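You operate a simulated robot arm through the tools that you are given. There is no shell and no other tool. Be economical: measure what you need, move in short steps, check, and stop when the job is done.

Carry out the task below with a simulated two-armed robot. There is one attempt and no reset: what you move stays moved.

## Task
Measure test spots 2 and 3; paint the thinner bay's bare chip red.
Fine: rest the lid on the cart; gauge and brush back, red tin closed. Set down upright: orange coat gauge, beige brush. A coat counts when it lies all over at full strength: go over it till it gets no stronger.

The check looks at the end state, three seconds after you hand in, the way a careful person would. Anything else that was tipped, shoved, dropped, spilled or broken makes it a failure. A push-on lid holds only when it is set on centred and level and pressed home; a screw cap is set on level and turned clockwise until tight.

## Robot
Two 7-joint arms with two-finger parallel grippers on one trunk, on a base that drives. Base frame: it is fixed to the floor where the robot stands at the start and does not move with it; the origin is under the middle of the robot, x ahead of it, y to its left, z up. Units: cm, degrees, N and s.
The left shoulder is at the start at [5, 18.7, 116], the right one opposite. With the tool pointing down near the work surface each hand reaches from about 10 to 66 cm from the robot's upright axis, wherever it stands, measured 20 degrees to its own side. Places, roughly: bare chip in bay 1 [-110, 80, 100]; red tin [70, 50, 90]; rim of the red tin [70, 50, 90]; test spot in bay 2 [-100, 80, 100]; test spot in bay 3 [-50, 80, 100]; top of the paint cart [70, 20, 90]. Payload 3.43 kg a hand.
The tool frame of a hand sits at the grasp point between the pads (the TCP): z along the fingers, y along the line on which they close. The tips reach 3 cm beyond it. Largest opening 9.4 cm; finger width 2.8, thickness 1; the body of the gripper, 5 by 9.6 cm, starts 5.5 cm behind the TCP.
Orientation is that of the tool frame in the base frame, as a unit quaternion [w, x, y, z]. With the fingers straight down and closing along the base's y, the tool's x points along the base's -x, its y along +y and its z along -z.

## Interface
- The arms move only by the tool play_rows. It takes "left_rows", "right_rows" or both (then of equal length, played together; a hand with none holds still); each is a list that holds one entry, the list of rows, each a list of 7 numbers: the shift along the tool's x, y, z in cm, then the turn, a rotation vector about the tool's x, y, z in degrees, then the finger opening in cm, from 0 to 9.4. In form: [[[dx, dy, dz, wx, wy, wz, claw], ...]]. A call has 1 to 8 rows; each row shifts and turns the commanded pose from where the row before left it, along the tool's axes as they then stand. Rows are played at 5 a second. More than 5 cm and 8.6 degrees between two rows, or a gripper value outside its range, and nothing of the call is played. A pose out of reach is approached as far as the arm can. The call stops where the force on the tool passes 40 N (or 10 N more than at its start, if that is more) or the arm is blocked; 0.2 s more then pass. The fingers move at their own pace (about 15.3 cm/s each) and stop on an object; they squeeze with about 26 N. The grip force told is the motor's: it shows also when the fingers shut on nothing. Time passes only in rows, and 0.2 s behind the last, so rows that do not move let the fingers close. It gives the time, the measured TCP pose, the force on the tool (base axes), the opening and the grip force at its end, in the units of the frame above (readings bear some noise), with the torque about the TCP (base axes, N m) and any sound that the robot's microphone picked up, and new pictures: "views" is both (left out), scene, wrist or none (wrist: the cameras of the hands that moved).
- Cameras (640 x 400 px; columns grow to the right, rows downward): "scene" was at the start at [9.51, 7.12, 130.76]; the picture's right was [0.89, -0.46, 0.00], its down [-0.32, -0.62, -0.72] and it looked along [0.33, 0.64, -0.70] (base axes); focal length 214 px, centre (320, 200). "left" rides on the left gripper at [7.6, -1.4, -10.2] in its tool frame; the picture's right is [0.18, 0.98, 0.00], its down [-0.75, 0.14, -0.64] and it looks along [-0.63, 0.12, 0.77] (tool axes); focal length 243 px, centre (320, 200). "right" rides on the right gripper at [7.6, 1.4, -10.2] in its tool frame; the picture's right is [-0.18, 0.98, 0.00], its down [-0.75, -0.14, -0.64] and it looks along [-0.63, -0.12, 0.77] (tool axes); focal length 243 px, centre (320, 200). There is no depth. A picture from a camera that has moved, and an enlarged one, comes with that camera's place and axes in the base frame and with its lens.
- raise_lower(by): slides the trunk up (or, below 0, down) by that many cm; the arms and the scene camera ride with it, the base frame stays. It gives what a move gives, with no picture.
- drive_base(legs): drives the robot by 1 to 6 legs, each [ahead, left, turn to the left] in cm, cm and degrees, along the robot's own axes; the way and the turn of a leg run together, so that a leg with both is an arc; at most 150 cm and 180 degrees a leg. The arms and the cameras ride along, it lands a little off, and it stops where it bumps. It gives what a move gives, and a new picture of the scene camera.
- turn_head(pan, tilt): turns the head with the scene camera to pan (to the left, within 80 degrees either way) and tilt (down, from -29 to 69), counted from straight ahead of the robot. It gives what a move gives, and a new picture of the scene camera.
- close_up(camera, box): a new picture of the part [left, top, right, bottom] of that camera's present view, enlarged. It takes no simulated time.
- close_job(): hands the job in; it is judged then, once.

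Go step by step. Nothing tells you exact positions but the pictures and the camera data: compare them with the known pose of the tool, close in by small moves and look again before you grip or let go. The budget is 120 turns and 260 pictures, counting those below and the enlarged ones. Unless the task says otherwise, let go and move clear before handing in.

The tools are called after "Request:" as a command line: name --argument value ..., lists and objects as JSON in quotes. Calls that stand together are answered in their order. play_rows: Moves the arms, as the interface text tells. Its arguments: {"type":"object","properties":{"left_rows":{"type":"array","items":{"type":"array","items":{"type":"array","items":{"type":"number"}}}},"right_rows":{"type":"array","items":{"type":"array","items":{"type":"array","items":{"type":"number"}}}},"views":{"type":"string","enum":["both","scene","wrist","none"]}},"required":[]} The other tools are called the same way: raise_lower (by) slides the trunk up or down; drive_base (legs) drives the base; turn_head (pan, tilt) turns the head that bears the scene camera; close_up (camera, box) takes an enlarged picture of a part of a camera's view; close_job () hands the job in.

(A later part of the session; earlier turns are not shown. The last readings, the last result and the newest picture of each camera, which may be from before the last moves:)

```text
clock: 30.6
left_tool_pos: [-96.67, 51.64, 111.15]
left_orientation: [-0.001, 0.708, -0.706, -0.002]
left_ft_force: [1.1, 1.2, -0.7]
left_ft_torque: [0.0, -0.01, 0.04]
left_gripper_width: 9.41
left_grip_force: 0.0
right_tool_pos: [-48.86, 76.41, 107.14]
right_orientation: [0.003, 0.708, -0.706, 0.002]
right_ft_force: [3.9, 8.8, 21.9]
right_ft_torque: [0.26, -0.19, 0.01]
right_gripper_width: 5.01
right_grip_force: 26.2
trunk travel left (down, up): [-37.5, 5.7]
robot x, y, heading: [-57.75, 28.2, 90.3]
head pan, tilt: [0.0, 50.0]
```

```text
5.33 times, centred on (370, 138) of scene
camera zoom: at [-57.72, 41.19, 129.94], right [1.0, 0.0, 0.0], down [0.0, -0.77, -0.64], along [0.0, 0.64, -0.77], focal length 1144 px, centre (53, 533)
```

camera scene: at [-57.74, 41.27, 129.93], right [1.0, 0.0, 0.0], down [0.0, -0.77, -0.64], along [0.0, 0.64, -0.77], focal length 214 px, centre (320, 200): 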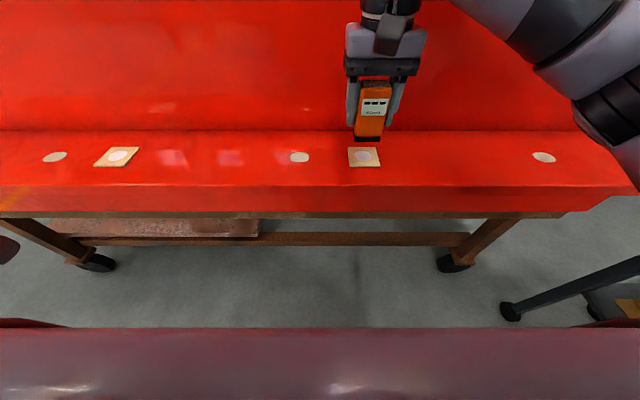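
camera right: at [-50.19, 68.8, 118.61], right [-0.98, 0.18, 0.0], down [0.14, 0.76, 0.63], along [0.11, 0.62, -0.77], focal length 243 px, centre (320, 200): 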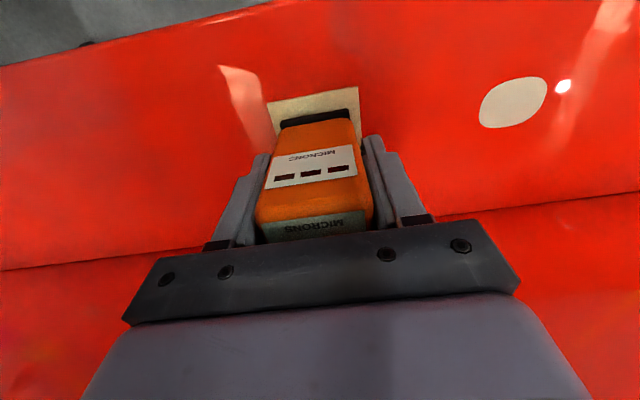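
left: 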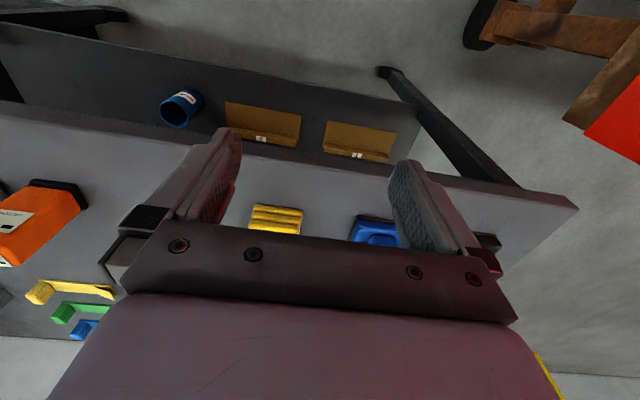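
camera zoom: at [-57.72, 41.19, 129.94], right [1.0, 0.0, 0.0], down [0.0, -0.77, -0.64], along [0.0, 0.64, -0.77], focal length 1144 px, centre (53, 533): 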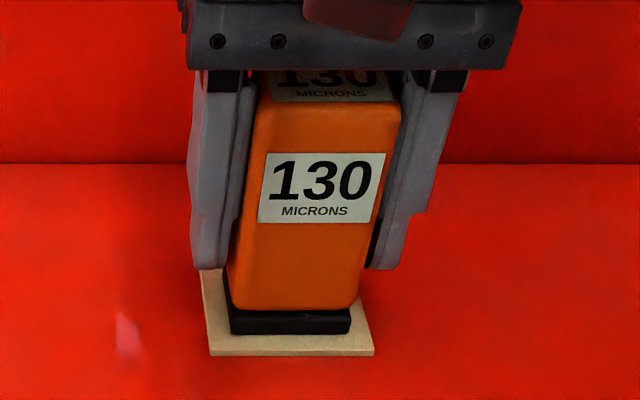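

Bay 3 reads 130 microns. I lift and drive 51 cm left to spot 2.

Request:
play_rows --right_rows '[[[0, 0, -3, 0, 0, 0, 3.5], [0, 0, -3, 0, 0, 0, 3.5]]]' --views "none"

Request:
drive_base --legs '[[0, 51, 0]]'

Request:
close_up --camera "scene" --box '[280, 80, 440, 200]'

Request:
close_up --camera "right" --box '[200, 50, 440, 250]'

```text
clock: 31.2
left_tool_pos: [-96.63, 51.69, 111.02]
left_orientation: [0.0, 0.708, -0.707, 0.0]
left_ft_force: [0.4, -0.7, -0.4]
left_ft_torque: [0.0, 0.02, 0.01]
left_gripper_width: 9.41
left_grip_force: 0.1
right_tool_pos: [-48.91, 76.28, 112.96]
right_orientation: [0.004, 0.709, -0.705, 0.005]
right_ft_force: [-0.4, -0.1, -1.5]
right_ft_torque: [0.0, 0.0, 0.03]
right_gripper_width: 5.01
right_grip_force: 25.2
trunk travel left (down, up): [-37.5, 5.7]
robot x, y, heading: [-57.68, 27.52, 90.1]
head pan, tilt: [0.0, 50.0]
```

```text
clock: 36.2
left_tool_pos: [-147.98, 51.44, 111.16]
left_orientation: [0.0, 0.709, -0.705, 0.0]
left_ft_force: [-0.2, 0.3, 0.3]
left_ft_torque: [0.0, -0.02, -0.01]
left_gripper_width: 9.4
left_grip_force: 0.0
right_tool_pos: [-100.39, 76.24, 113.0]
right_orientation: [0.005, 0.71, -0.705, 0.003]
right_ft_force: [-0.2, -0.5, -1.7]
right_ft_torque: [0.01, 0.0, 0.01]
right_gripper_width: 5.02
right_grip_force: 25.7
trunk travel left (down, up): [-37.5, 5.7]
robot x, y, heading: [-109.03, 27.7, 90.1]
head pan, tilt: [0.0, 50.0]
camera scene: at [-109.09, 41.15, 129.93], right [1.0, 0.0, 0.0], down [0.0, -0.77, -0.64], along [0.0, 0.64, -0.77], focal length 214 px, centre (320, 200)
```

scene: 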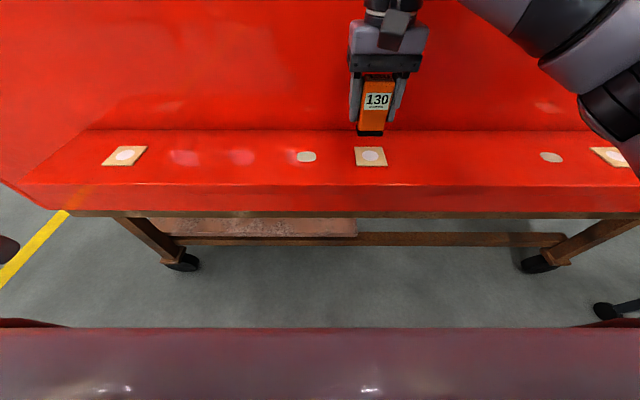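

```text
3.33 times, centred on (360, 140) of scene
camera zoom: at [-109.09, 41.15, 129.93], right [1.0, 0.0, 0.0], down [0.0, -0.77, -0.64], along [0.0, 0.64, -0.77], focal length 715 px, centre (187, 400)
```

zoom: 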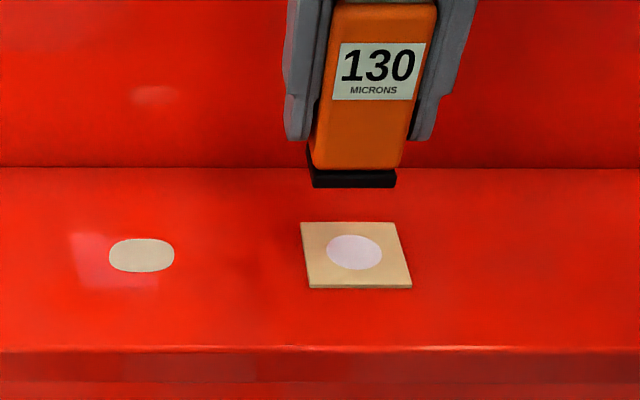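

```text
2.00 times, centred on (320, 150) of right
camera zoom: at [-101.58, 68.65, 123.42], right [-0.98, 0.18, 0.0], down [0.14, 0.76, 0.63], along [0.11, 0.62, -0.77], focal length 485 px, centre (320, 300)
```

zoom: 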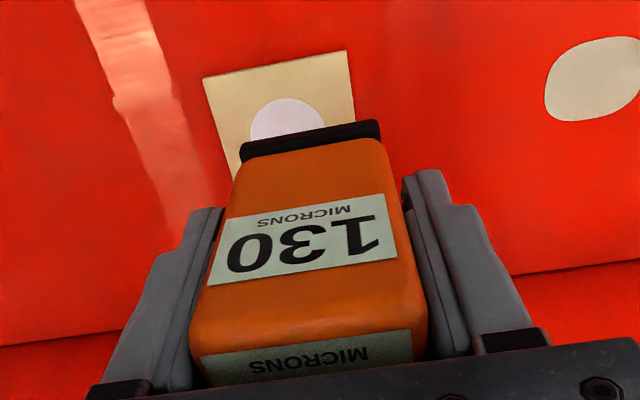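

The display holds the last value. Spot 2 is at about x −98.8; I shift 1.6 cm and lower to contact, hold, and read.

Request:
play_rows --right_rows '[[[0, -1.6, 0, 0, 0, 0, 3.5], [0, 0, 2, 0, 0, 0, 3.5], [0, 0, 2, 0, 0, 0, 3.5], [0, 0, 1, 0, 0, 0, 3.5], [0, 0, 0, 0, 0, 0, 3.5]]]' --views "none"

Request:
close_up --camera "scene" --box '[320, 100, 420, 175]'

Request:
play_rows --right_rows '[[[0, 0, 0.5, 0, 0, 0, 3.5], [0, 0, 0.4, 0, 0, 0, 3.5], [0, 0, 0, 0, 0, 0, 3.5], [0, 0, 0, 0, 0, 0, 3.5], [0, 0, 0, 0, 0, 0, 3.5], [0, 0, 0, 0, 0, 0, 3.5], [0, 0, 0, 0, 0, 0, 3.5]]]' --views "none"

Request:
close_up --camera "scene" --box '[320, 100, 420, 175]'

```text
clock: 37.4
left_tool_pos: [-147.96, 51.45, 111.08]
left_orientation: [0.0, 0.709, -0.705, 0.0]
left_ft_force: [-0.1, 1.4, -0.9]
left_ft_torque: [0.03, 0.0, 0.01]
left_gripper_width: 9.41
left_grip_force: 0.0
right_tool_pos: [-98.8, 76.28, 108.01]
right_orientation: [0.003, 0.709, -0.705, 0.003]
right_ft_force: [0.1, -0.3, -2.6]
right_ft_torque: [-0.02, -0.01, 0.0]
right_gripper_width: 5.0
right_grip_force: 26.1
trunk travel left (down, up): [-37.5, 5.7]
robot x, y, heading: [-108.99, 27.8, 90.4]
head pan, tilt: [0.0, 50.0]
```

```text
5.33 times, centred on (370, 138) of scene
camera zoom: at [-109.07, 41.15, 129.93], right [1.0, 0.0, 0.0], down [0.0, -0.77, -0.64], along [0.0, 0.64, -0.77], focal length 1144 px, centre (53, 533)
```

zoom: 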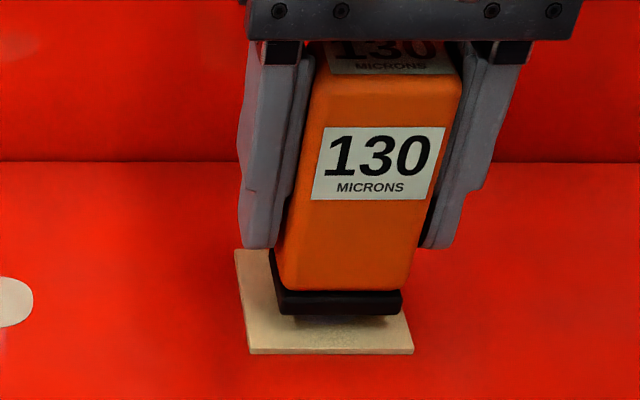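

```text
clock: 39.0
left_tool_pos: [-148.08, 51.36, 111.1]
left_orientation: [-0.001, 0.708, -0.706, 0.001]
left_ft_force: [-0.9, -0.9, -0.3]
left_ft_torque: [0.03, -0.01, 0.03]
left_gripper_width: 9.41
left_grip_force: 0.1
right_tool_pos: [-98.63, 76.24, 107.1]
right_orientation: [0.004, 0.709, -0.705, 0.003]
right_ft_force: [-0.6, 0.0, 0.6]
right_ft_torque: [0.02, -0.02, 0.01]
right_gripper_width: 5.01
right_grip_force: 26.2
trunk travel left (down, up): [-37.5, 5.7]
robot x, y, heading: [-108.84, 27.79, 90.0]
head pan, tilt: [0.0, 50.0]
```

```text
5.33 times, centred on (370, 138) of scene
camera zoom: at [-109.08, 41.14, 129.93], right [1.0, 0.0, 0.0], down [0.0, -0.77, -0.64], along [0.0, 0.64, -0.77], focal length 1144 px, centre (53, 533)
```

zoom: 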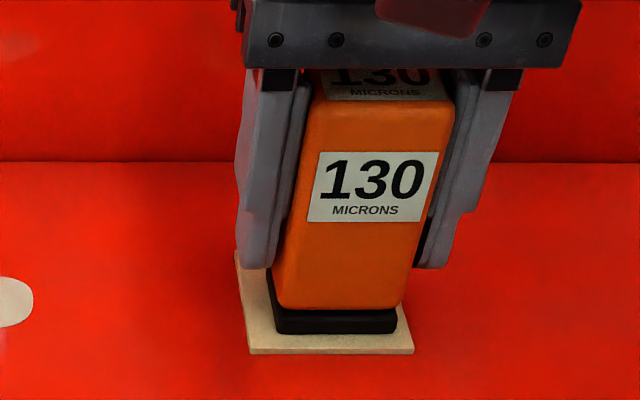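

Barely touching, so no new reading yet. I nudge 0.3 cm to the tile's centre and press a little.

Request:
play_rows --right_rows '[[[0, 0.3, -0.4, 0, 0, 0, 3.5], [0, 0, 0.5, 0, 0, 0, 3.5], [0, 0, 0.2, 0, 0, 0, 3.5], [0, 0, 0, 0, 0, 0, 3.5], [0, 0, 0, 0, 0, 0, 3.5], [0, 0, 0, 0, 0, 0, 3.5], [0, 0, 0, 0, 0, 0, 3.5], [0, 0, 0, 0, 0, 0, 3.5]]]' --views "none"

Request:
close_up --camera "scene" --box '[320, 100, 420, 175]'

```text
clock: 40.8
left_tool_pos: [-148.03, 51.3, 111.13]
left_orientation: [0.0, 0.71, -0.705, 0.0]
left_ft_force: [-0.5, -0.3, 0.4]
left_ft_torque: [-0.01, 0.02, 0.01]
left_gripper_width: 9.41
left_grip_force: 0.0
right_tool_pos: [-99.12, 76.18, 107.07]
right_orientation: [0.003, 0.71, -0.705, 0.0]
right_ft_force: [0.8, 7.7, 26.4]
right_ft_torque: [-0.09, -0.23, 0.0]
right_gripper_width: 5.01
right_grip_force: 25.8
trunk travel left (down, up): [-37.5, 5.7]
robot x, y, heading: [-108.69, 27.93, 90.1]
head pan, tilt: [0.0, 50.0]
```

```text
5.33 times, centred on (370, 138) of scene
camera zoom: at [-109.1, 41.02, 129.96], right [1.0, 0.0, 0.0], down [0.0, -0.77, -0.64], along [0.0, 0.64, -0.77], focal length 1144 px, centre (53, 533)
```

zoom: 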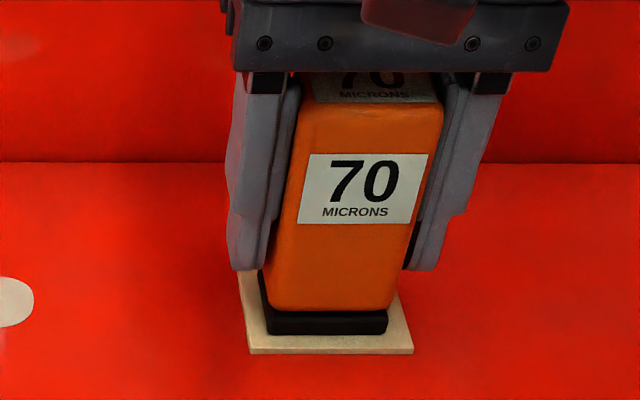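

Bay 2 reads 70 microns, so bay 2 is thinner; its bare chip is the round near [-62,76]. Now I lift the gauge and drive back to the cart.

Request:
play_rows --right_rows '[[[0, 0, -3, 0, 0, 0, 3.5], [0, 0, -4, 0, 0, 0, 3.5], [4, 0, -2, 0, 0, 0, 3.5], [4.5, 0, 0, 0, 0, 0, 3.5], [4, 0, 0, 0, 0, 0, 3.5]]]' --views "none"

Request:
drive_base --legs '[[-15, 0, 0], [0, -67, 0], [0, 0, -90], [42, 0, 0]]'

Request:
turn_head --pan 15 --tilt 50

```text
clock: 42.0
left_tool_pos: [-147.88, 51.38, 111.1]
left_orientation: [0.0, 0.709, -0.705, 0.001]
left_ft_force: [-0.4, 0.5, -0.6]
left_ft_torque: [-0.04, -0.01, 0.05]
left_gripper_width: 9.4
left_grip_force: 0.0
right_tool_pos: [-98.98, 63.69, 116.07]
right_orientation: [0.003, 0.709, -0.705, 0.004]
right_ft_force: [0.2, 0.7, -1.6]
right_ft_torque: [0.03, 0.0, 0.0]
right_gripper_width: 4.99
right_grip_force: 26.2
trunk travel left (down, up): [-37.5, 5.7]
robot x, y, heading: [-108.88, 28.02, 90.1]
head pan, tilt: [0.0, 50.0]
```

```text
clock: 55.2
left_tool_pos: [23.35, 52.05, 111.02]
left_orientation: [-0.001, -0.001, 1.0, 0.0]
left_ft_force: [0.0, 0.8, 0.1]
left_ft_torque: [0.0, 0.05, 0.01]
left_gripper_width: 9.4
left_grip_force: 0.2
right_tool_pos: [35.44, 3.0, 116.02]
right_orientation: [-0.006, -0.002, 1.0, 0.0]
right_ft_force: [-1.2, 0.1, -1.1]
right_ft_torque: [0.03, 0.0, -0.01]
right_gripper_width: 5.0
right_grip_force: 26.2
trunk travel left (down, up): [-37.5, 5.7]
robot x, y, heading: [-0.43, 12.97, -0.2]
head pan, tilt: [0.0, 50.0]
camera scene: at [13.05, 12.87, 129.92], right [0.0, -1.0, 0.0], down [-0.77, 0.0, -0.64], along [0.64, 0.0, -0.77], focal length 214 px, centre (320, 200)
```

scene: 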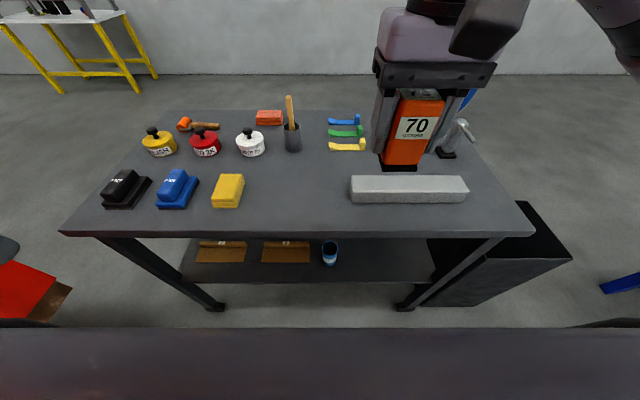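

```text
clock: 56.0
left_tool_pos: [23.36, 52.07, 111.01]
left_orientation: [0.001, 0.0, 1.0, 0.0]
left_ft_force: [-0.7, -0.1, -1.6]
left_ft_torque: [-0.03, -0.03, -0.01]
left_gripper_width: 9.39
left_grip_force: 0.1
right_tool_pos: [35.58, 2.92, 116.04]
right_orientation: [-0.005, -0.002, 1.0, 0.0]
right_ft_force: [0.2, 0.2, -2.5]
right_ft_torque: [-0.01, 0.0, -0.03]
right_gripper_width: 5.0
right_grip_force: 25.9
trunk travel left (down, up): [-37.5, 5.7]
robot x, y, heading: [-0.69, 12.81, 0.0]
head pan, tilt: [15.0, 50.0]
camera scene: at [12.74, 14.85, 129.93], right [0.26, -0.97, 0.0], down [-0.74, -0.2, -0.64], along [0.62, 0.17, -0.77], focal length 214 px, centre (320, 200)
```

scene: 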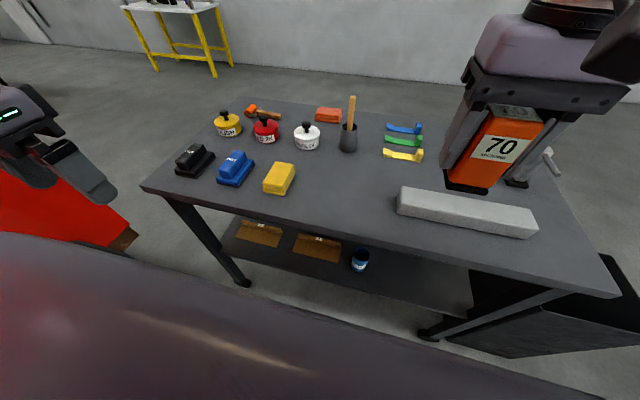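

I bring the gauge back over its old place [48.44,11.49] and lower it.

Request:
play_rows --right_rows '[[[-3.2, 2.15, 2, 0, 0, 0, 3.5], [-3.2, 2.15, 2, 0, 0, 0, 3.5], [-3.2, 2.15, 2, 0, 0, 0, 3.5], [-3.25, 2.1, 2, 0, 0, 0, 3.5], [0, 0, 4, 0, 0, 0, 3.5], [0, 0, 4, 0, 0, 0, 3.5], [0, 0, 0, 0, 0, 0, 3.5]]]' --views "scene"

Request:
close_up --camera "scene" --box '[320, 120, 480, 230]'

```text
clock: 57.6
left_tool_pos: [23.32, 51.99, 111.03]
left_orientation: [0.001, -0.001, 1.0, 0.0]
left_ft_force: [-0.2, 0.8, -0.1]
left_ft_torque: [-0.01, 0.01, 0.0]
left_gripper_width: 9.4
left_grip_force: 0.0
right_tool_pos: [48.06, 11.64, 99.85]
right_orientation: [-0.005, -0.001, 1.0, 0.0]
right_ft_force: [-0.7, 0.1, -1.4]
right_ft_torque: [-0.01, 0.01, 0.01]
right_gripper_width: 5.01
right_grip_force: 25.8
trunk travel left (down, up): [-37.5, 5.7]
robot x, y, heading: [-0.34, 13.06, 0.1]
head pan, tilt: [15.0, 50.0]
camera scene: at [12.73, 14.86, 129.93], right [0.26, -0.97, 0.0], down [-0.74, -0.2, -0.64], along [0.62, 0.17, -0.77], focal length 214 px, centre (320, 200)
```

scene: 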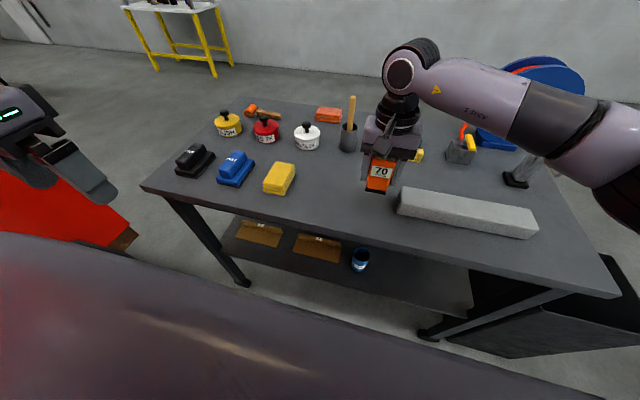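

```text
3.64 times, centred on (400, 175) of scene
camera zoom: at [12.73, 14.86, 129.93], right [0.26, -0.97, 0.0], down [-0.74, -0.2, -0.64], along [0.62, 0.17, -0.77], focal length 780 px, centre (29, 291)
```

zoom: 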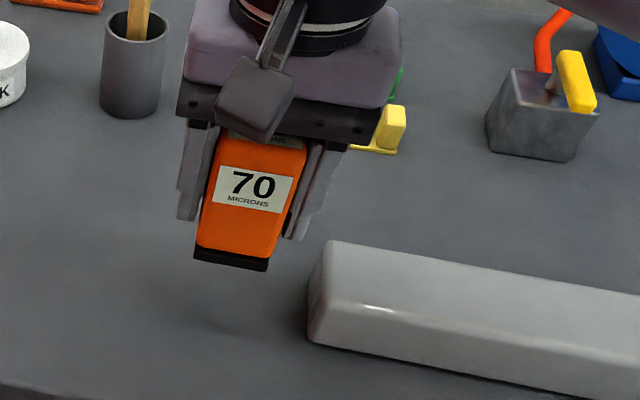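

The place is free. I lower to just above and then to contact.

Request:
play_rows --right_rows '[[[-0.3, -0.1, 3, 0, 0, 0, 3.5], [0, 0, 2.5, 0, 0, 0, 3.5], [0, 0, 0.8, 0, 0, 0, 3.5], [0, 0, 0.3, 0, 0, 0, 3.5], [0, 0, 0.2, 0, 0, 0, 3.5], [0, 0, 0.1, 0, 0, 0, 3.5], [0, 0, 0, 0, 0, 0, 3.5]]]' --views "none"

Request:
close_up --camera "scene" --box '[320, 120, 480, 230]'

```text
clock: 59.2
left_tool_pos: [23.35, 51.97, 111.09]
left_orientation: [0.0, -0.001, 1.0, 0.0]
left_ft_force: [0.0, 0.4, 0.1]
left_ft_torque: [0.03, -0.02, 0.02]
left_gripper_width: 9.41
left_grip_force: 0.0
right_tool_pos: [48.38, 11.37, 93.12]
right_orientation: [-0.006, -0.001, 1.0, 0.001]
right_ft_force: [0.3, 0.6, -2.5]
right_ft_torque: [-0.02, -0.01, 0.01]
right_gripper_width: 5.0
right_grip_force: 25.8
trunk travel left (down, up): [-37.5, 5.7]
robot x, y, heading: [-0.65, 13.2, 0.2]
head pan, tilt: [15.0, 50.0]
```

```text
3.64 times, centred on (400, 175) of scene
camera zoom: at [12.74, 14.86, 129.93], right [0.26, -0.97, 0.0], down [-0.74, -0.2, -0.64], along [0.62, 0.17, -0.77], focal length 780 px, centre (29, 291)
```

zoom: 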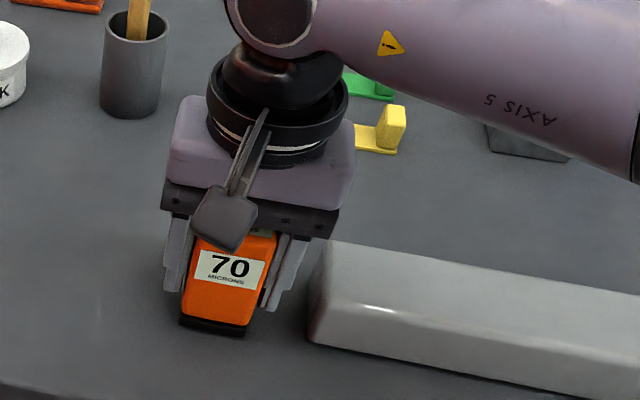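

Still 0.2 cm up. I finish the lowering, open to 6.8, check that it stands, then rise straight up.

Request:
play_rows --right_rows '[[[0, 0, 0.15, 0, 0, 0, 3.5], [0, 0, 0.15, 0, 0, 0, 3.5], [0, 0, 0, 0, 0, 0, 5.4], [0, 0, 0, 0, 0, 0, 6.8], [0, 0, 0, 0, 0, 0, 6.8]]]' --views "none"

Request:
play_rows --right_rows '[[[0, 0, -2, 0, 0, 0, 6.8], [0, 0, -2.5, 0, 0, 0, 6.8], [0, 0, -4, 0, 0, 0, 6.8], [4, 0, -3, 0, 0, 0, 6.8], [4.5, 0, -2, 0, 0, 0, 6.8], [4.5, 0, 0, 0, 0, 0, 6.8]]]' --views "scene"

Request:
close_up --camera "scene" --box '[200, 90, 460, 230]'

```text
clock: 60.4
left_tool_pos: [23.34, 52.04, 111.11]
left_orientation: [0.0, -0.001, 1.0, 0.0]
left_ft_force: [-0.5, -0.9, -0.1]
left_ft_torque: [0.01, 0.0, 0.0]
left_gripper_width: 9.42
left_grip_force: 0.1
right_tool_pos: [48.33, 11.57, 92.72]
right_orientation: [-0.005, -0.001, 1.0, 0.001]
right_ft_force: [0.4, 0.3, -0.7]
right_ft_torque: [-0.01, 0.02, 0.0]
right_gripper_width: 6.78
right_grip_force: 0.0
trunk travel left (down, up): [-37.5, 5.7]
robot x, y, heading: [-0.3, 13.45, 0.1]
head pan, tilt: [15.0, 50.0]
```

```text
clock: 61.8
left_tool_pos: [23.22, 51.92, 111.18]
left_orientation: [0.0, -0.001, 1.0, 0.001]
left_ft_force: [-0.1, 0.7, 0.0]
left_ft_torque: [0.0, -0.02, 0.01]
left_gripper_width: 9.4
left_grip_force: 0.0
right_tool_pos: [35.48, 11.39, 106.32]
right_orientation: [-0.004, -0.001, 1.0, 0.001]
right_ft_force: [0.0, -0.1, 0.8]
right_ft_torque: [-0.02, -0.01, -0.01]
right_gripper_width: 6.79
right_grip_force: 0.1
trunk travel left (down, up): [-37.5, 5.7]
robot x, y, heading: [0.0, 12.76, 0.0]
head pan, tilt: [15.0, 50.0]
camera scene: at [12.7, 14.86, 129.93], right [0.26, -0.97, 0.0], down [-0.74, -0.2, -0.64], along [0.62, 0.17, -0.77], focal length 214 px, centre (320, 200)
```

scene: 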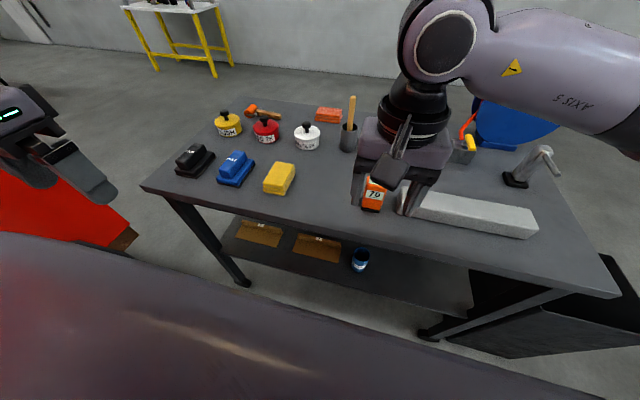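

```text
2.46 times, centred on (330, 160) of scene
camera zoom: at [12.7, 14.86, 129.93], right [0.26, -0.97, 0.0], down [-0.74, -0.2, -0.64], along [0.62, 0.17, -0.77], focal length 528 px, centre (295, 298)
```

zoom: 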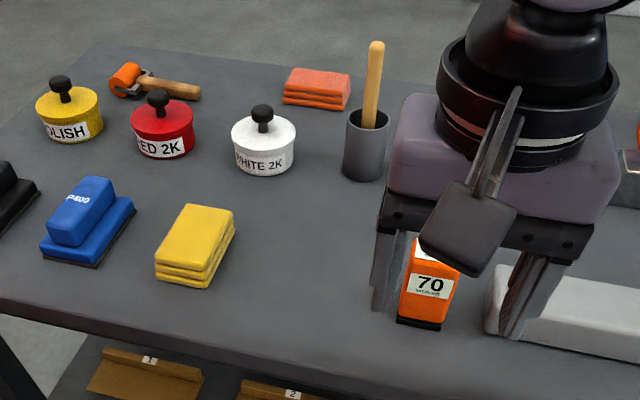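

The gauge stands upright back in place. Next I need to get close to the tins (x≈69) — I look down to see how much room there is between base and cart.

Request:
turn_head --pan 0 --tilt 69

Request:
turn_head --pan 60 --tilt 55

```text
clock: 62.6
left_tool_pos: [23.38, 52.04, 111.1]
left_orientation: [-0.001, -0.001, 1.0, 0.0]
left_ft_force: [0.1, 0.6, 0.2]
left_ft_torque: [-0.01, 0.01, 0.02]
left_gripper_width: 9.39
left_grip_force: 0.0
right_tool_pos: [35.54, 11.27, 106.23]
right_orientation: [-0.005, -0.002, 1.0, 0.001]
right_ft_force: [0.4, -0.2, -0.8]
right_ft_torque: [0.0, 0.02, 0.05]
right_gripper_width: 6.78
right_grip_force: 0.0
trunk travel left (down, up): [-37.5, 5.7]
robot x, y, heading: [-0.66, 12.89, -0.0]
head pan, tilt: [0.0, 68.8]
camera scene: at [10.89, 12.87, 127.74], right [0.0, -1.0, 0.0], down [-0.93, 0.0, -0.36], along [0.36, 0.0, -0.93], focal length 214 px, centre (320, 200)
```

scene: 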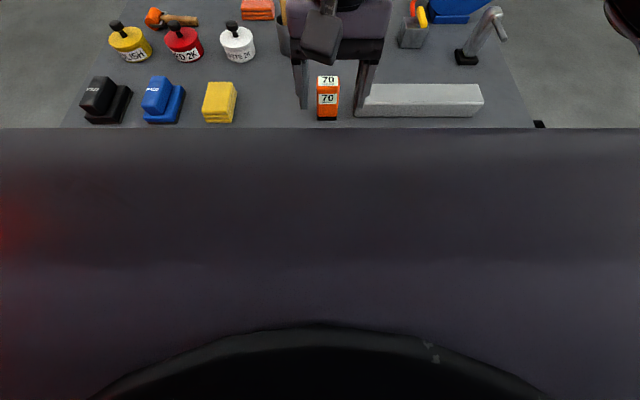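

```text
clock: 63.9
left_tool_pos: [23.27, 51.99, 111.1]
left_orientation: [0.0, 0.0, 1.0, 0.0]
left_ft_force: [-0.4, 0.9, -0.2]
left_ft_torque: [-0.02, 0.05, 0.0]
left_gripper_width: 9.38
left_grip_force: 0.0
right_tool_pos: [35.57, 11.34, 106.38]
right_orientation: [-0.005, -0.002, 1.0, 0.001]
right_ft_force: [0.7, -0.4, 0.2]
right_ft_torque: [0.0, 0.0, 0.01]
right_gripper_width: 6.79
right_grip_force: 0.0
trunk travel left (down, up): [-37.5, 5.7]
robot x, y, heading: [-0.68, 13.21, -0.1]
head pan, tilt: [60.0, 55.0]
camera scene: at [8.9, 19.11, 129.28], right [0.87, -0.5, 0.0], down [-0.41, -0.71, -0.57], along [0.29, 0.5, -0.82], focal length 214 px, centre (320, 200)
```

scene: 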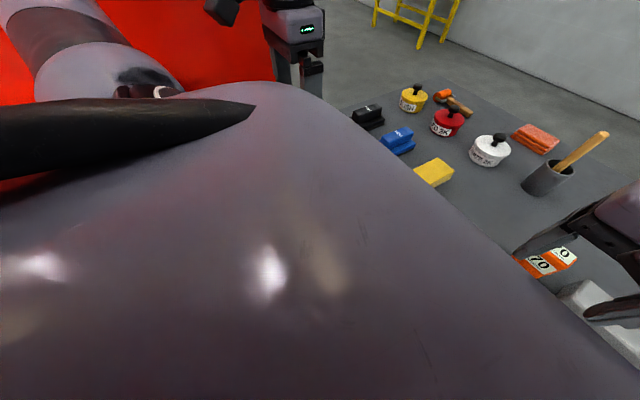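

The table edge leaves only a few cm for the base, so I'll work with the left hand with forward tilt for reach, from about robot [5,26]. First I pull the left hand inward, park the right hand back, then shift the base.

Request:
play_rows --left_rows '[[[-3, -3.5, 0, 0, 0, 0, 9.4], [-3, -3.5, 0, 0, 0, 0, 9.4], [-3, -3.5, 0, 0, 0, 0, 9.4]]]' --right_rows '[[[3, -4, 0, 0, 0, 0, 6.8], [3, -4, 0, 0, 0, 0, 6.8], [0, -4, -2, 0, 0, 0, 6.8]]]' --views "none"

Request:
drive_base --legs '[[0, 13, 0], [4, 0, 0]]'

Request:
turn_head --pan 25 --tilt 40

```text
clock: 64.7
left_tool_pos: [32.35, 41.4, 111.09]
left_orientation: [0.001, 0.001, 1.0, 0.0]
left_ft_force: [0.0, 0.1, -1.0]
left_ft_torque: [0.03, 0.01, -0.02]
left_gripper_width: 9.41
left_grip_force: 0.1
right_tool_pos: [29.58, -0.59, 108.25]
right_orientation: [-0.005, -0.001, 1.0, 0.001]
right_ft_force: [0.3, -0.3, 0.4]
right_ft_torque: [0.02, -0.01, -0.02]
right_gripper_width: 6.8
right_grip_force: 0.0
trunk travel left (down, up): [-37.5, 5.7]
robot x, y, heading: [0.04, 13.04, 0.1]
head pan, tilt: [60.0, 55.0]
```

```text
clock: 67.0
left_tool_pos: [36.46, 54.61, 111.03]
left_orientation: [0.0, -0.001, 1.0, 0.0]
left_ft_force: [0.0, -0.8, -0.4]
left_ft_torque: [-0.04, 0.02, 0.02]
left_gripper_width: 9.39
left_grip_force: 0.1
right_tool_pos: [33.68, 12.37, 108.28]
right_orientation: [-0.006, -0.003, 1.0, 0.001]
right_ft_force: [-0.8, -0.1, -0.6]
right_ft_torque: [0.0, -0.01, 0.03]
right_gripper_width: 6.78
right_grip_force: 0.1
trunk travel left (down, up): [-37.5, 5.7]
robot x, y, heading: [3.38, 26.17, 0.2]
head pan, tilt: [60.0, 55.0]
camera scene: at [12.99, 32.1, 129.27], right [0.87, -0.5, 0.0], down [-0.41, -0.71, -0.57], along [0.29, 0.5, -0.82], focal length 214 px, centre (320, 200)
```

scene: 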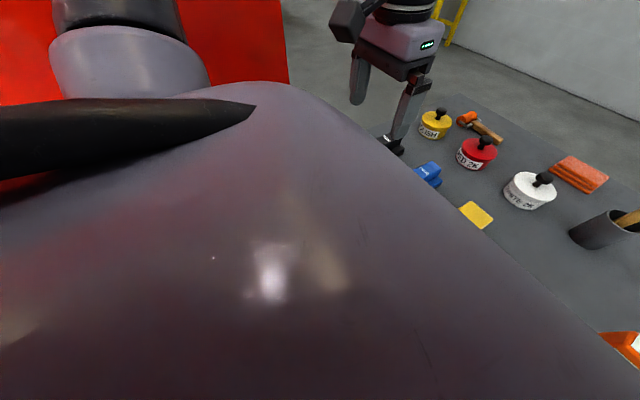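

```text
clock: 68.0
left_tool_pos: [36.23, 54.6, 110.98]
left_orientation: [-0.001, -0.001, 1.0, 0.0]
left_ft_force: [0.1, -0.1, 0.5]
left_ft_torque: [-0.01, -0.02, 0.04]
left_gripper_width: 9.39
left_grip_force: 0.1
right_tool_pos: [33.6, 12.38, 108.24]
right_orientation: [-0.005, -0.003, 1.0, 0.001]
right_ft_force: [1.3, 0.3, 0.1]
right_ft_torque: [0.03, -0.01, 0.02]
right_gripper_width: 6.8
right_grip_force: 0.1
trunk travel left (down, up): [-37.5, 5.7]
robot x, y, heading: [3.25, 26.28, -0.2]
head pan, tilt: [25.0, 40.0]
camera scene: at [16.98, 29.46, 131.34], right [0.42, -0.91, 0.0], down [-0.58, -0.27, -0.77], along [0.69, 0.32, -0.64], focal length 214 px, centre (320, 200)
```

scene: 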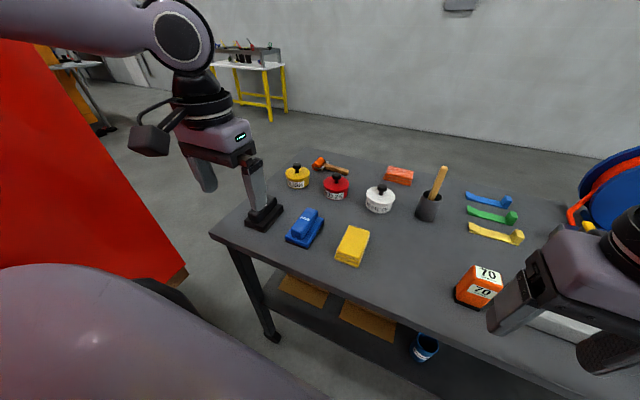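

Base now at about [4,26] with the cart clear. I advance the left hand toward the red tin at height and tilt it forward to look at the lid's knob.

Request:
play_rows --left_rows '[[[-4, -1.5, 0, 0, 0, 0, 9.4], [-4, -1.5, 0, 0, 0, 0, 9.4], [-4, -1.5, 0, 0, 0, 0, 9.4], [-4, -1, 0, 0, 0, 0, 9.4], [0, 0, 0, 0, -8, 0, 5], [0, 0, 0, 0, -8, 0, 5], [0, 0, 0, 0, -8, 0, 5], [0, 0, 0, 0, 0, 0, 5]]]'

Request:
close_up --camera "left" --box '[200, 60, 440, 260]'

Request:
close_up --camera "scene" --box '[240, 130, 460, 267]'

```text
clock: 69.8
left_tool_pos: [52.27, 49.12, 111.0]
left_orientation: [0.209, 0.0, 0.978, 0.0]
left_ft_force: [0.3, -0.8, -0.7]
left_ft_torque: [-0.01, -0.01, -0.03]
left_gripper_width: 5.01
left_grip_force: 0.0
right_tool_pos: [33.64, 12.43, 108.38]
right_orientation: [-0.005, -0.002, 1.0, 0.002]
right_ft_force: [0.1, -0.7, 0.5]
right_ft_torque: [-0.05, 0.0, 0.03]
right_gripper_width: 6.82
right_grip_force: 0.1
trunk travel left (down, up): [-37.5, 5.7]
robot x, y, heading: [3.62, 26.06, 0.2]
head pan, tilt: [25.0, 40.0]
camera scene: at [17.01, 29.45, 131.34], right [0.42, -0.91, 0.0], down [-0.58, -0.27, -0.77], along [0.69, 0.32, -0.64], focal length 214 px, centre (320, 200)
camera left: at [41.2, 47.74, 117.38], right [-0.17, 0.98, -0.08], down [0.43, 0.14, 0.89], along [0.89, 0.12, -0.44], focal length 243 px, centre (320, 200)
```

scene: 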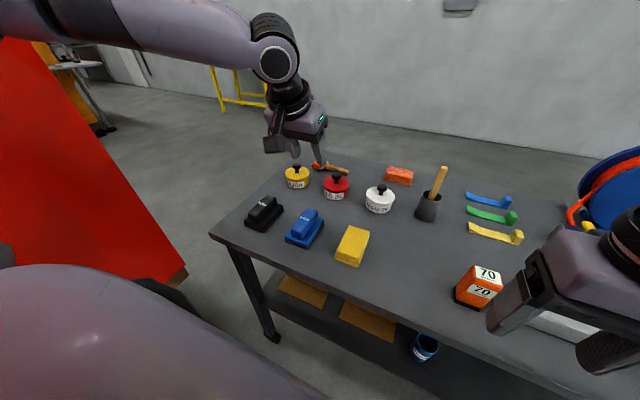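
left: 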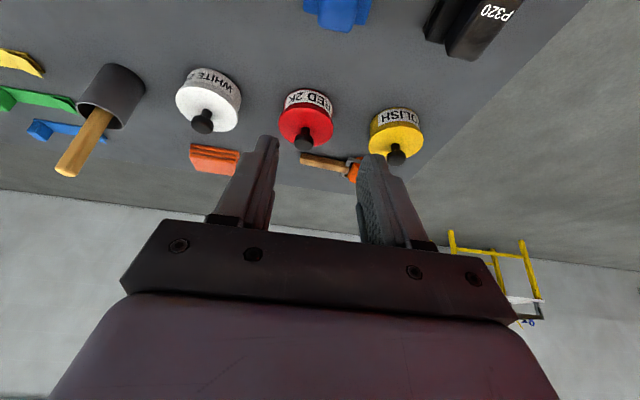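

```text
2.00 times, centred on (320, 160) of left
camera zoom: at [41.2, 47.74, 117.38], right [-0.17, 0.98, -0.08], down [0.43, 0.14, 0.89], along [0.89, 0.12, -0.44], focal length 485 px, centre (320, 280)
```

zoom: 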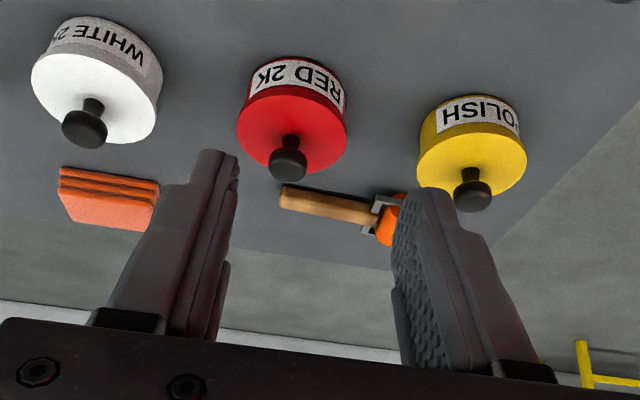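

```text
2.91 times, centred on (350, 198) of scene
camera zoom: at [17.01, 29.45, 131.34], right [0.42, -0.91, 0.0], down [-0.58, -0.27, -0.77], along [0.69, 0.32, -0.64], focal length 624 px, centre (233, 204)
```

zoom: 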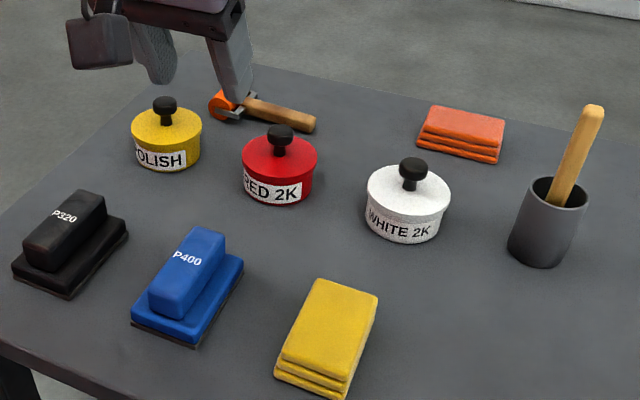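

Triangulated red-lid knob centre ≈ [69.9,48.4,93.5–94], lid top ≈ 91.8. I reduce the tilt to 16° and go above the knob.

Request:
play_rows --left_rows '[[[0, 0, 0, 0, 8, 0, 5], [-2.88, -0.14, 2.28, 0, 0, 0, 5], [-2.88, -0.14, 2.28, 0, 0, 0, 5], [-2.88, -0.14, 2.28, 0, 0, 0, 5], [-2.88, -0.14, 2.28, 0, 0, 0, 5], [-2.88, -0.14, 2.28, 0, 0, 0, 5], [0, 0, 0, 0, 0, 0, 5]]]'

Request:
close_up --camera "left" --box '[220, 40, 420, 200]'

Request:
close_up --camera "scene" --box '[280, 120, 400, 220]'

```text
clock: 71.4
left_tool_pos: [63.11, 52.1, 104.56]
left_orientation: [0.14, -0.001, 0.99, 0.0]
left_ft_force: [-0.3, 0.1, 0.5]
left_ft_torque: [-0.01, -0.02, 0.0]
left_gripper_width: 5.0
left_grip_force: 0.0
left hand out of reach, approached as far as the arm can: row 4, 5, 6
right_tool_pos: [33.49, 12.31, 108.35]
right_orientation: [-0.005, -0.002, 1.0, 0.001]
right_ft_force: [0.3, -0.1, -1.2]
right_ft_torque: [0.02, 0.05, 0.0]
right_gripper_width: 6.81
right_grip_force: 0.0
trunk travel left (down, up): [-37.5, 5.7]
robot x, y, heading: [3.49, 26.36, 0.1]
head pan, tilt: [25.0, 40.0]
camera scene: at [16.99, 29.44, 131.35], right [0.42, -0.91, 0.0], down [-0.58, -0.27, -0.77], along [0.69, 0.32, -0.64], focal length 214 px, centre (320, 200)
camera left: at [52.84, 50.83, 112.43], right [-0.18, 0.98, -0.05], down [0.55, 0.14, 0.83], along [0.82, 0.12, -0.56], focal length 243 px, centre (320, 200)
```

scene: 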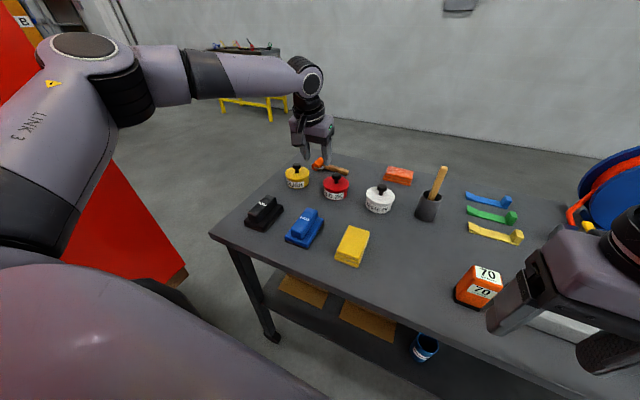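
left: 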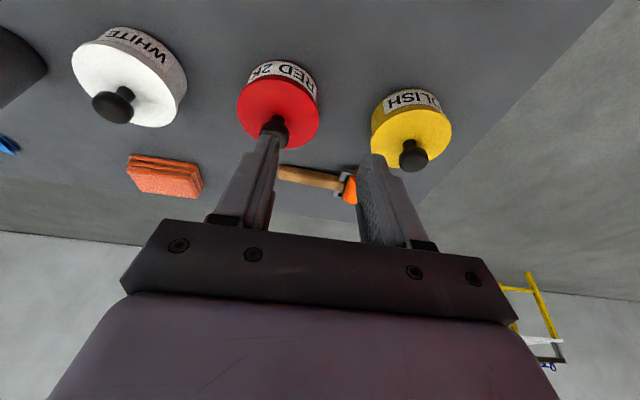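

```text
2.50 times, centred on (320, 120) of left
camera zoom: at [52.84, 50.83, 112.43], right [-0.18, 0.98, -0.05], down [0.55, 0.14, 0.83], along [0.82, 0.12, -0.56], focal length 606 px, centre (320, 400)
```

zoom: 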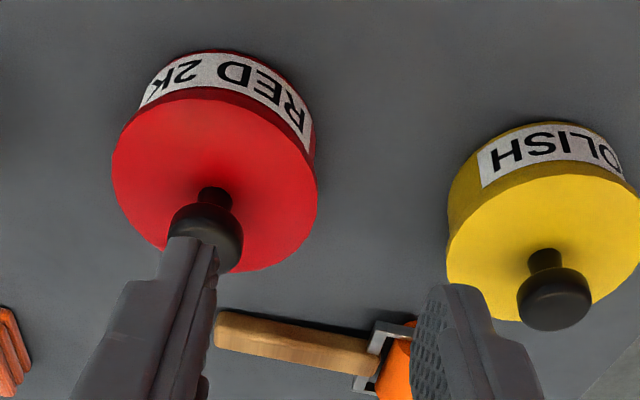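

```text
4.00 times, centred on (340, 170) of scene
camera zoom: at [16.99, 29.44, 131.35], right [0.42, -0.91, 0.0], down [-0.58, -0.27, -0.77], along [0.69, 0.32, -0.64], focal length 858 px, centre (240, 320)
```

zoom: 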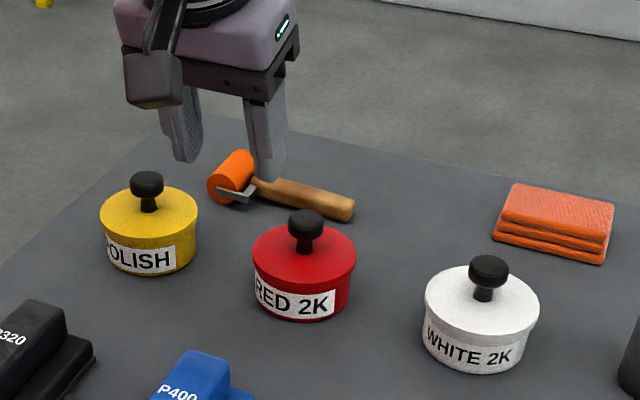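

The arm couldn't reach fully at that tilt; I tilt further to 40° at this height, which extends reach, and check where it gets.

Request:
play_rows --left_rows '[[[0, 0, 0, 0, -8, 0, 5], [0, 0, 0, 0, -8, 0, 5], [0, 0, 0, 0, -8, 0, 5], [0, 0, 0, 0, 0, 0, 5], [0, 0, 0, 0, 0, 0, 5]]]'

Request:
close_up --camera "left" --box '[220, 40, 420, 200]'

Request:
close_up --camera "scene" --box '[280, 120, 400, 220]'

```text
clock: 72.6
left_tool_pos: [63.04, 52.13, 104.62]
left_orientation: [0.343, 0.0, 0.939, 0.0]
left_ft_force: [-0.2, -0.7, -0.4]
left_ft_torque: [-0.01, 0.03, -0.01]
left_gripper_width: 4.99
left_grip_force: 0.0
right_tool_pos: [33.51, 12.29, 108.3]
right_orientation: [-0.005, -0.002, 1.0, 0.001]
right_ft_force: [0.6, 0.2, -1.2]
right_ft_torque: [-0.01, 0.0, -0.04]
right_gripper_width: 6.79
right_grip_force: 0.1
trunk travel left (down, up): [-37.5, 5.7]
robot x, y, heading: [3.61, 25.81, -0.2]
head pan, tilt: [25.0, 40.0]
camera scene: at [16.98, 29.45, 131.35], right [0.42, -0.91, 0.0], down [-0.58, -0.27, -0.77], along [0.69, 0.32, -0.64], focal length 214 px, centre (320, 200)
camera left: at [50.58, 50.85, 107.62], right [-0.14, 0.98, -0.12], down [0.16, 0.14, 0.98], along [0.98, 0.12, -0.18], focal length 243 px, centre (320, 200)
```

scene: 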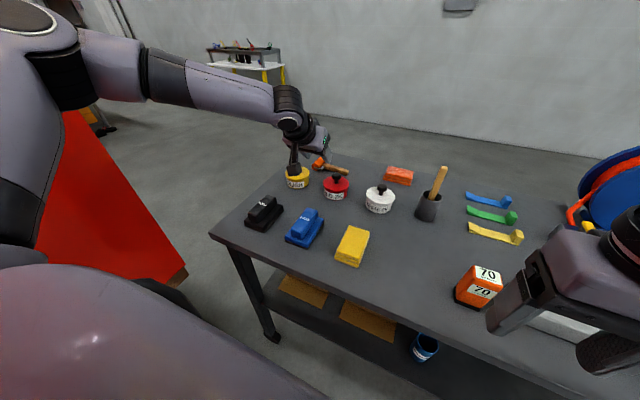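
left: 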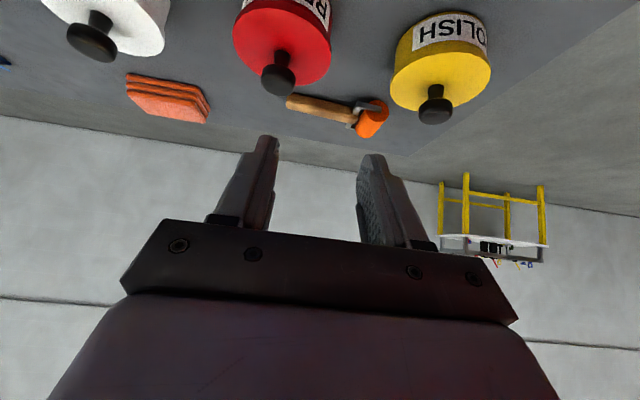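

```text
2.50 times, centred on (320, 120) of left
camera zoom: at [50.58, 50.85, 107.62], right [-0.14, 0.98, -0.12], down [0.16, 0.14, 0.98], along [0.98, 0.12, -0.18], focal length 606 px, centre (320, 400)
```

zoom: 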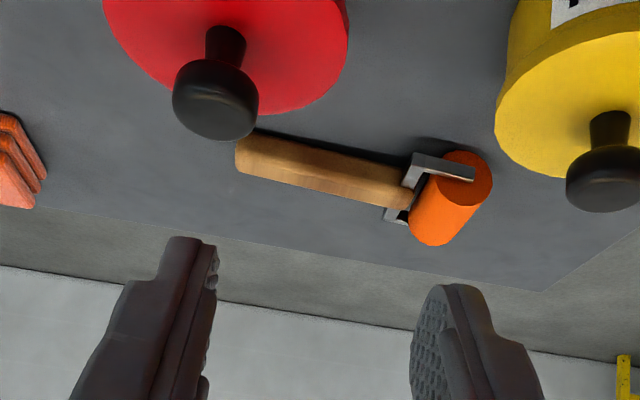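

```text
4.00 times, centred on (340, 170) of scene
camera zoom: at [16.98, 29.45, 131.35], right [0.42, -0.91, 0.0], down [-0.58, -0.27, -0.77], along [0.69, 0.32, -0.64], focal length 858 px, centre (240, 320)
```

zoom: 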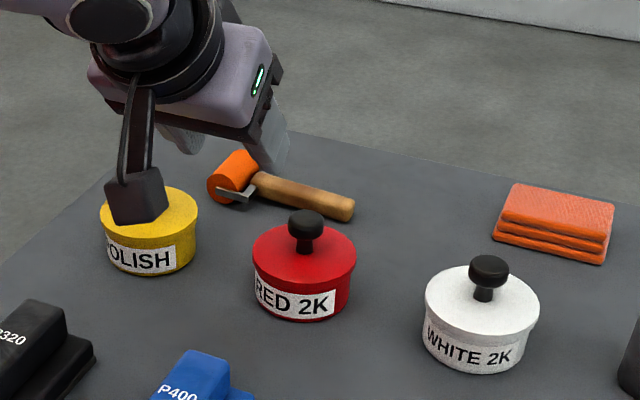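

At 40° there is more reach in hand. I move to just above the knob [68.5,48.4,100].

Request:
play_rows --left_rows '[[[-0.63, -1.85, 3.53, 0, 0, 0, 5], [-0.63, -1.85, 3.53, 0, 0, 0, 5], [0, 0, 0, 0, 0, 0, 5]]]' --views "none"

Request:
close_up --camera "left" --box '[220, 40, 420, 200]'

Request:
close_up --camera "scene" --box '[280, 120, 400, 220]'

```text
clock: 73.4
left_tool_pos: [66.75, 49.86, 101.08]
left_orientation: [0.342, -0.001, 0.94, 0.0]
left_ft_force: [0.7, 0.0, -0.8]
left_ft_torque: [0.03, 0.01, 0.01]
left_gripper_width: 4.99
left_grip_force: 0.0
left hand out of reach, approached as far as the arm can: row 2
right_tool_pos: [33.54, 12.31, 108.36]
right_orientation: [-0.006, -0.003, 1.0, 0.0]
right_ft_force: [-0.2, 0.1, 0.2]
right_ft_torque: [-0.04, 0.0, 0.02]
right_gripper_width: 6.84
right_grip_force: 0.0
trunk travel left (down, up): [-37.5, 5.7]
robot x, y, heading: [3.36, 26.4, -0.1]
head pan, tilt: [25.0, 40.0]
```

```text
2.50 times, centred on (320, 120) of left
camera zoom: at [54.27, 48.54, 104.14], right [-0.14, 0.98, -0.12], down [0.16, 0.14, 0.98], along [0.98, 0.12, -0.18], focal length 606 px, centre (320, 400)
```

zoom: 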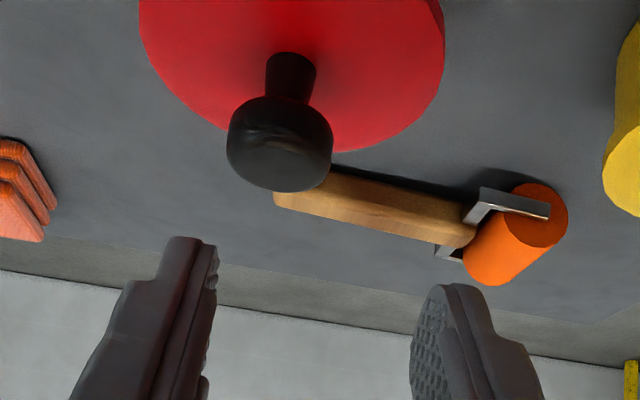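

```text
4.00 times, centred on (340, 170) of scene
camera zoom: at [17.02, 29.45, 131.34], right [0.42, -0.91, 0.0], down [-0.58, -0.27, -0.77], along [0.69, 0.32, -0.64], focal length 858 px, centre (240, 320)
```

zoom: 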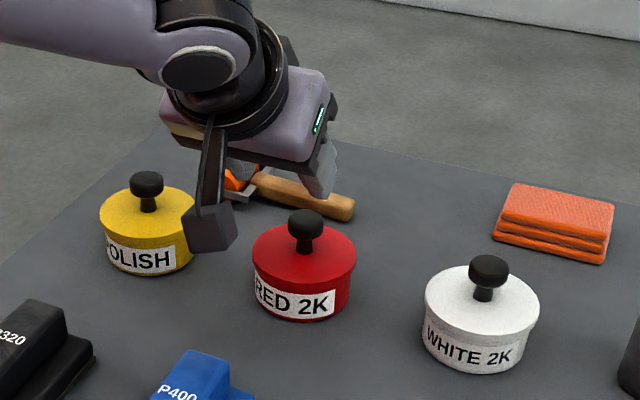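

Still 2 cm short, so I edge the base forward 4 cm in two small legs and watch for a bump.

Request:
drive_base --legs '[[2, 0, 0], [2, 0, 0]]'

```text
clock: 74.6
left_tool_pos: [70.75, 49.86, 101.1]
left_orientation: [0.341, -0.001, 0.94, 0.0]
left_ft_force: [0.8, -0.2, 0.3]
left_ft_torque: [-0.04, 0.02, -0.01]
left_gripper_width: 5.03
left_grip_force: 0.0
right_tool_pos: [37.64, 12.38, 108.36]
right_orientation: [-0.006, -0.003, 1.0, 0.002]
right_ft_force: [0.8, 0.4, 0.0]
right_ft_torque: [-0.01, 0.03, 0.0]
right_gripper_width: 6.78
right_grip_force: 0.0
trunk travel left (down, up): [-37.5, 5.7]
robot x, y, heading: [7.62, 26.01, -0.0]
head pan, tilt: [25.0, 40.0]
camera scene: at [21.09, 29.46, 131.33], right [0.42, -0.91, 0.0], down [-0.58, -0.27, -0.77], along [0.69, 0.32, -0.64], focal length 214 px, centre (320, 200)
```

scene: 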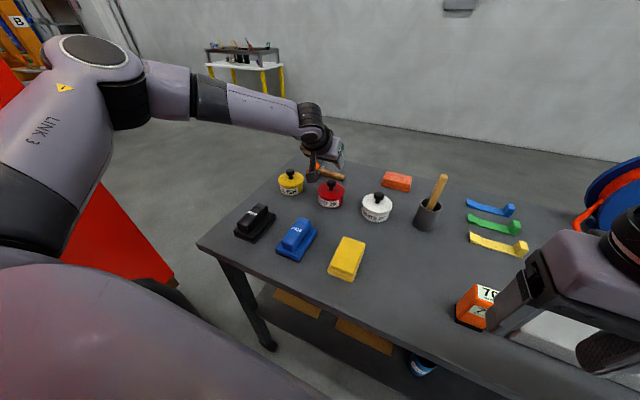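

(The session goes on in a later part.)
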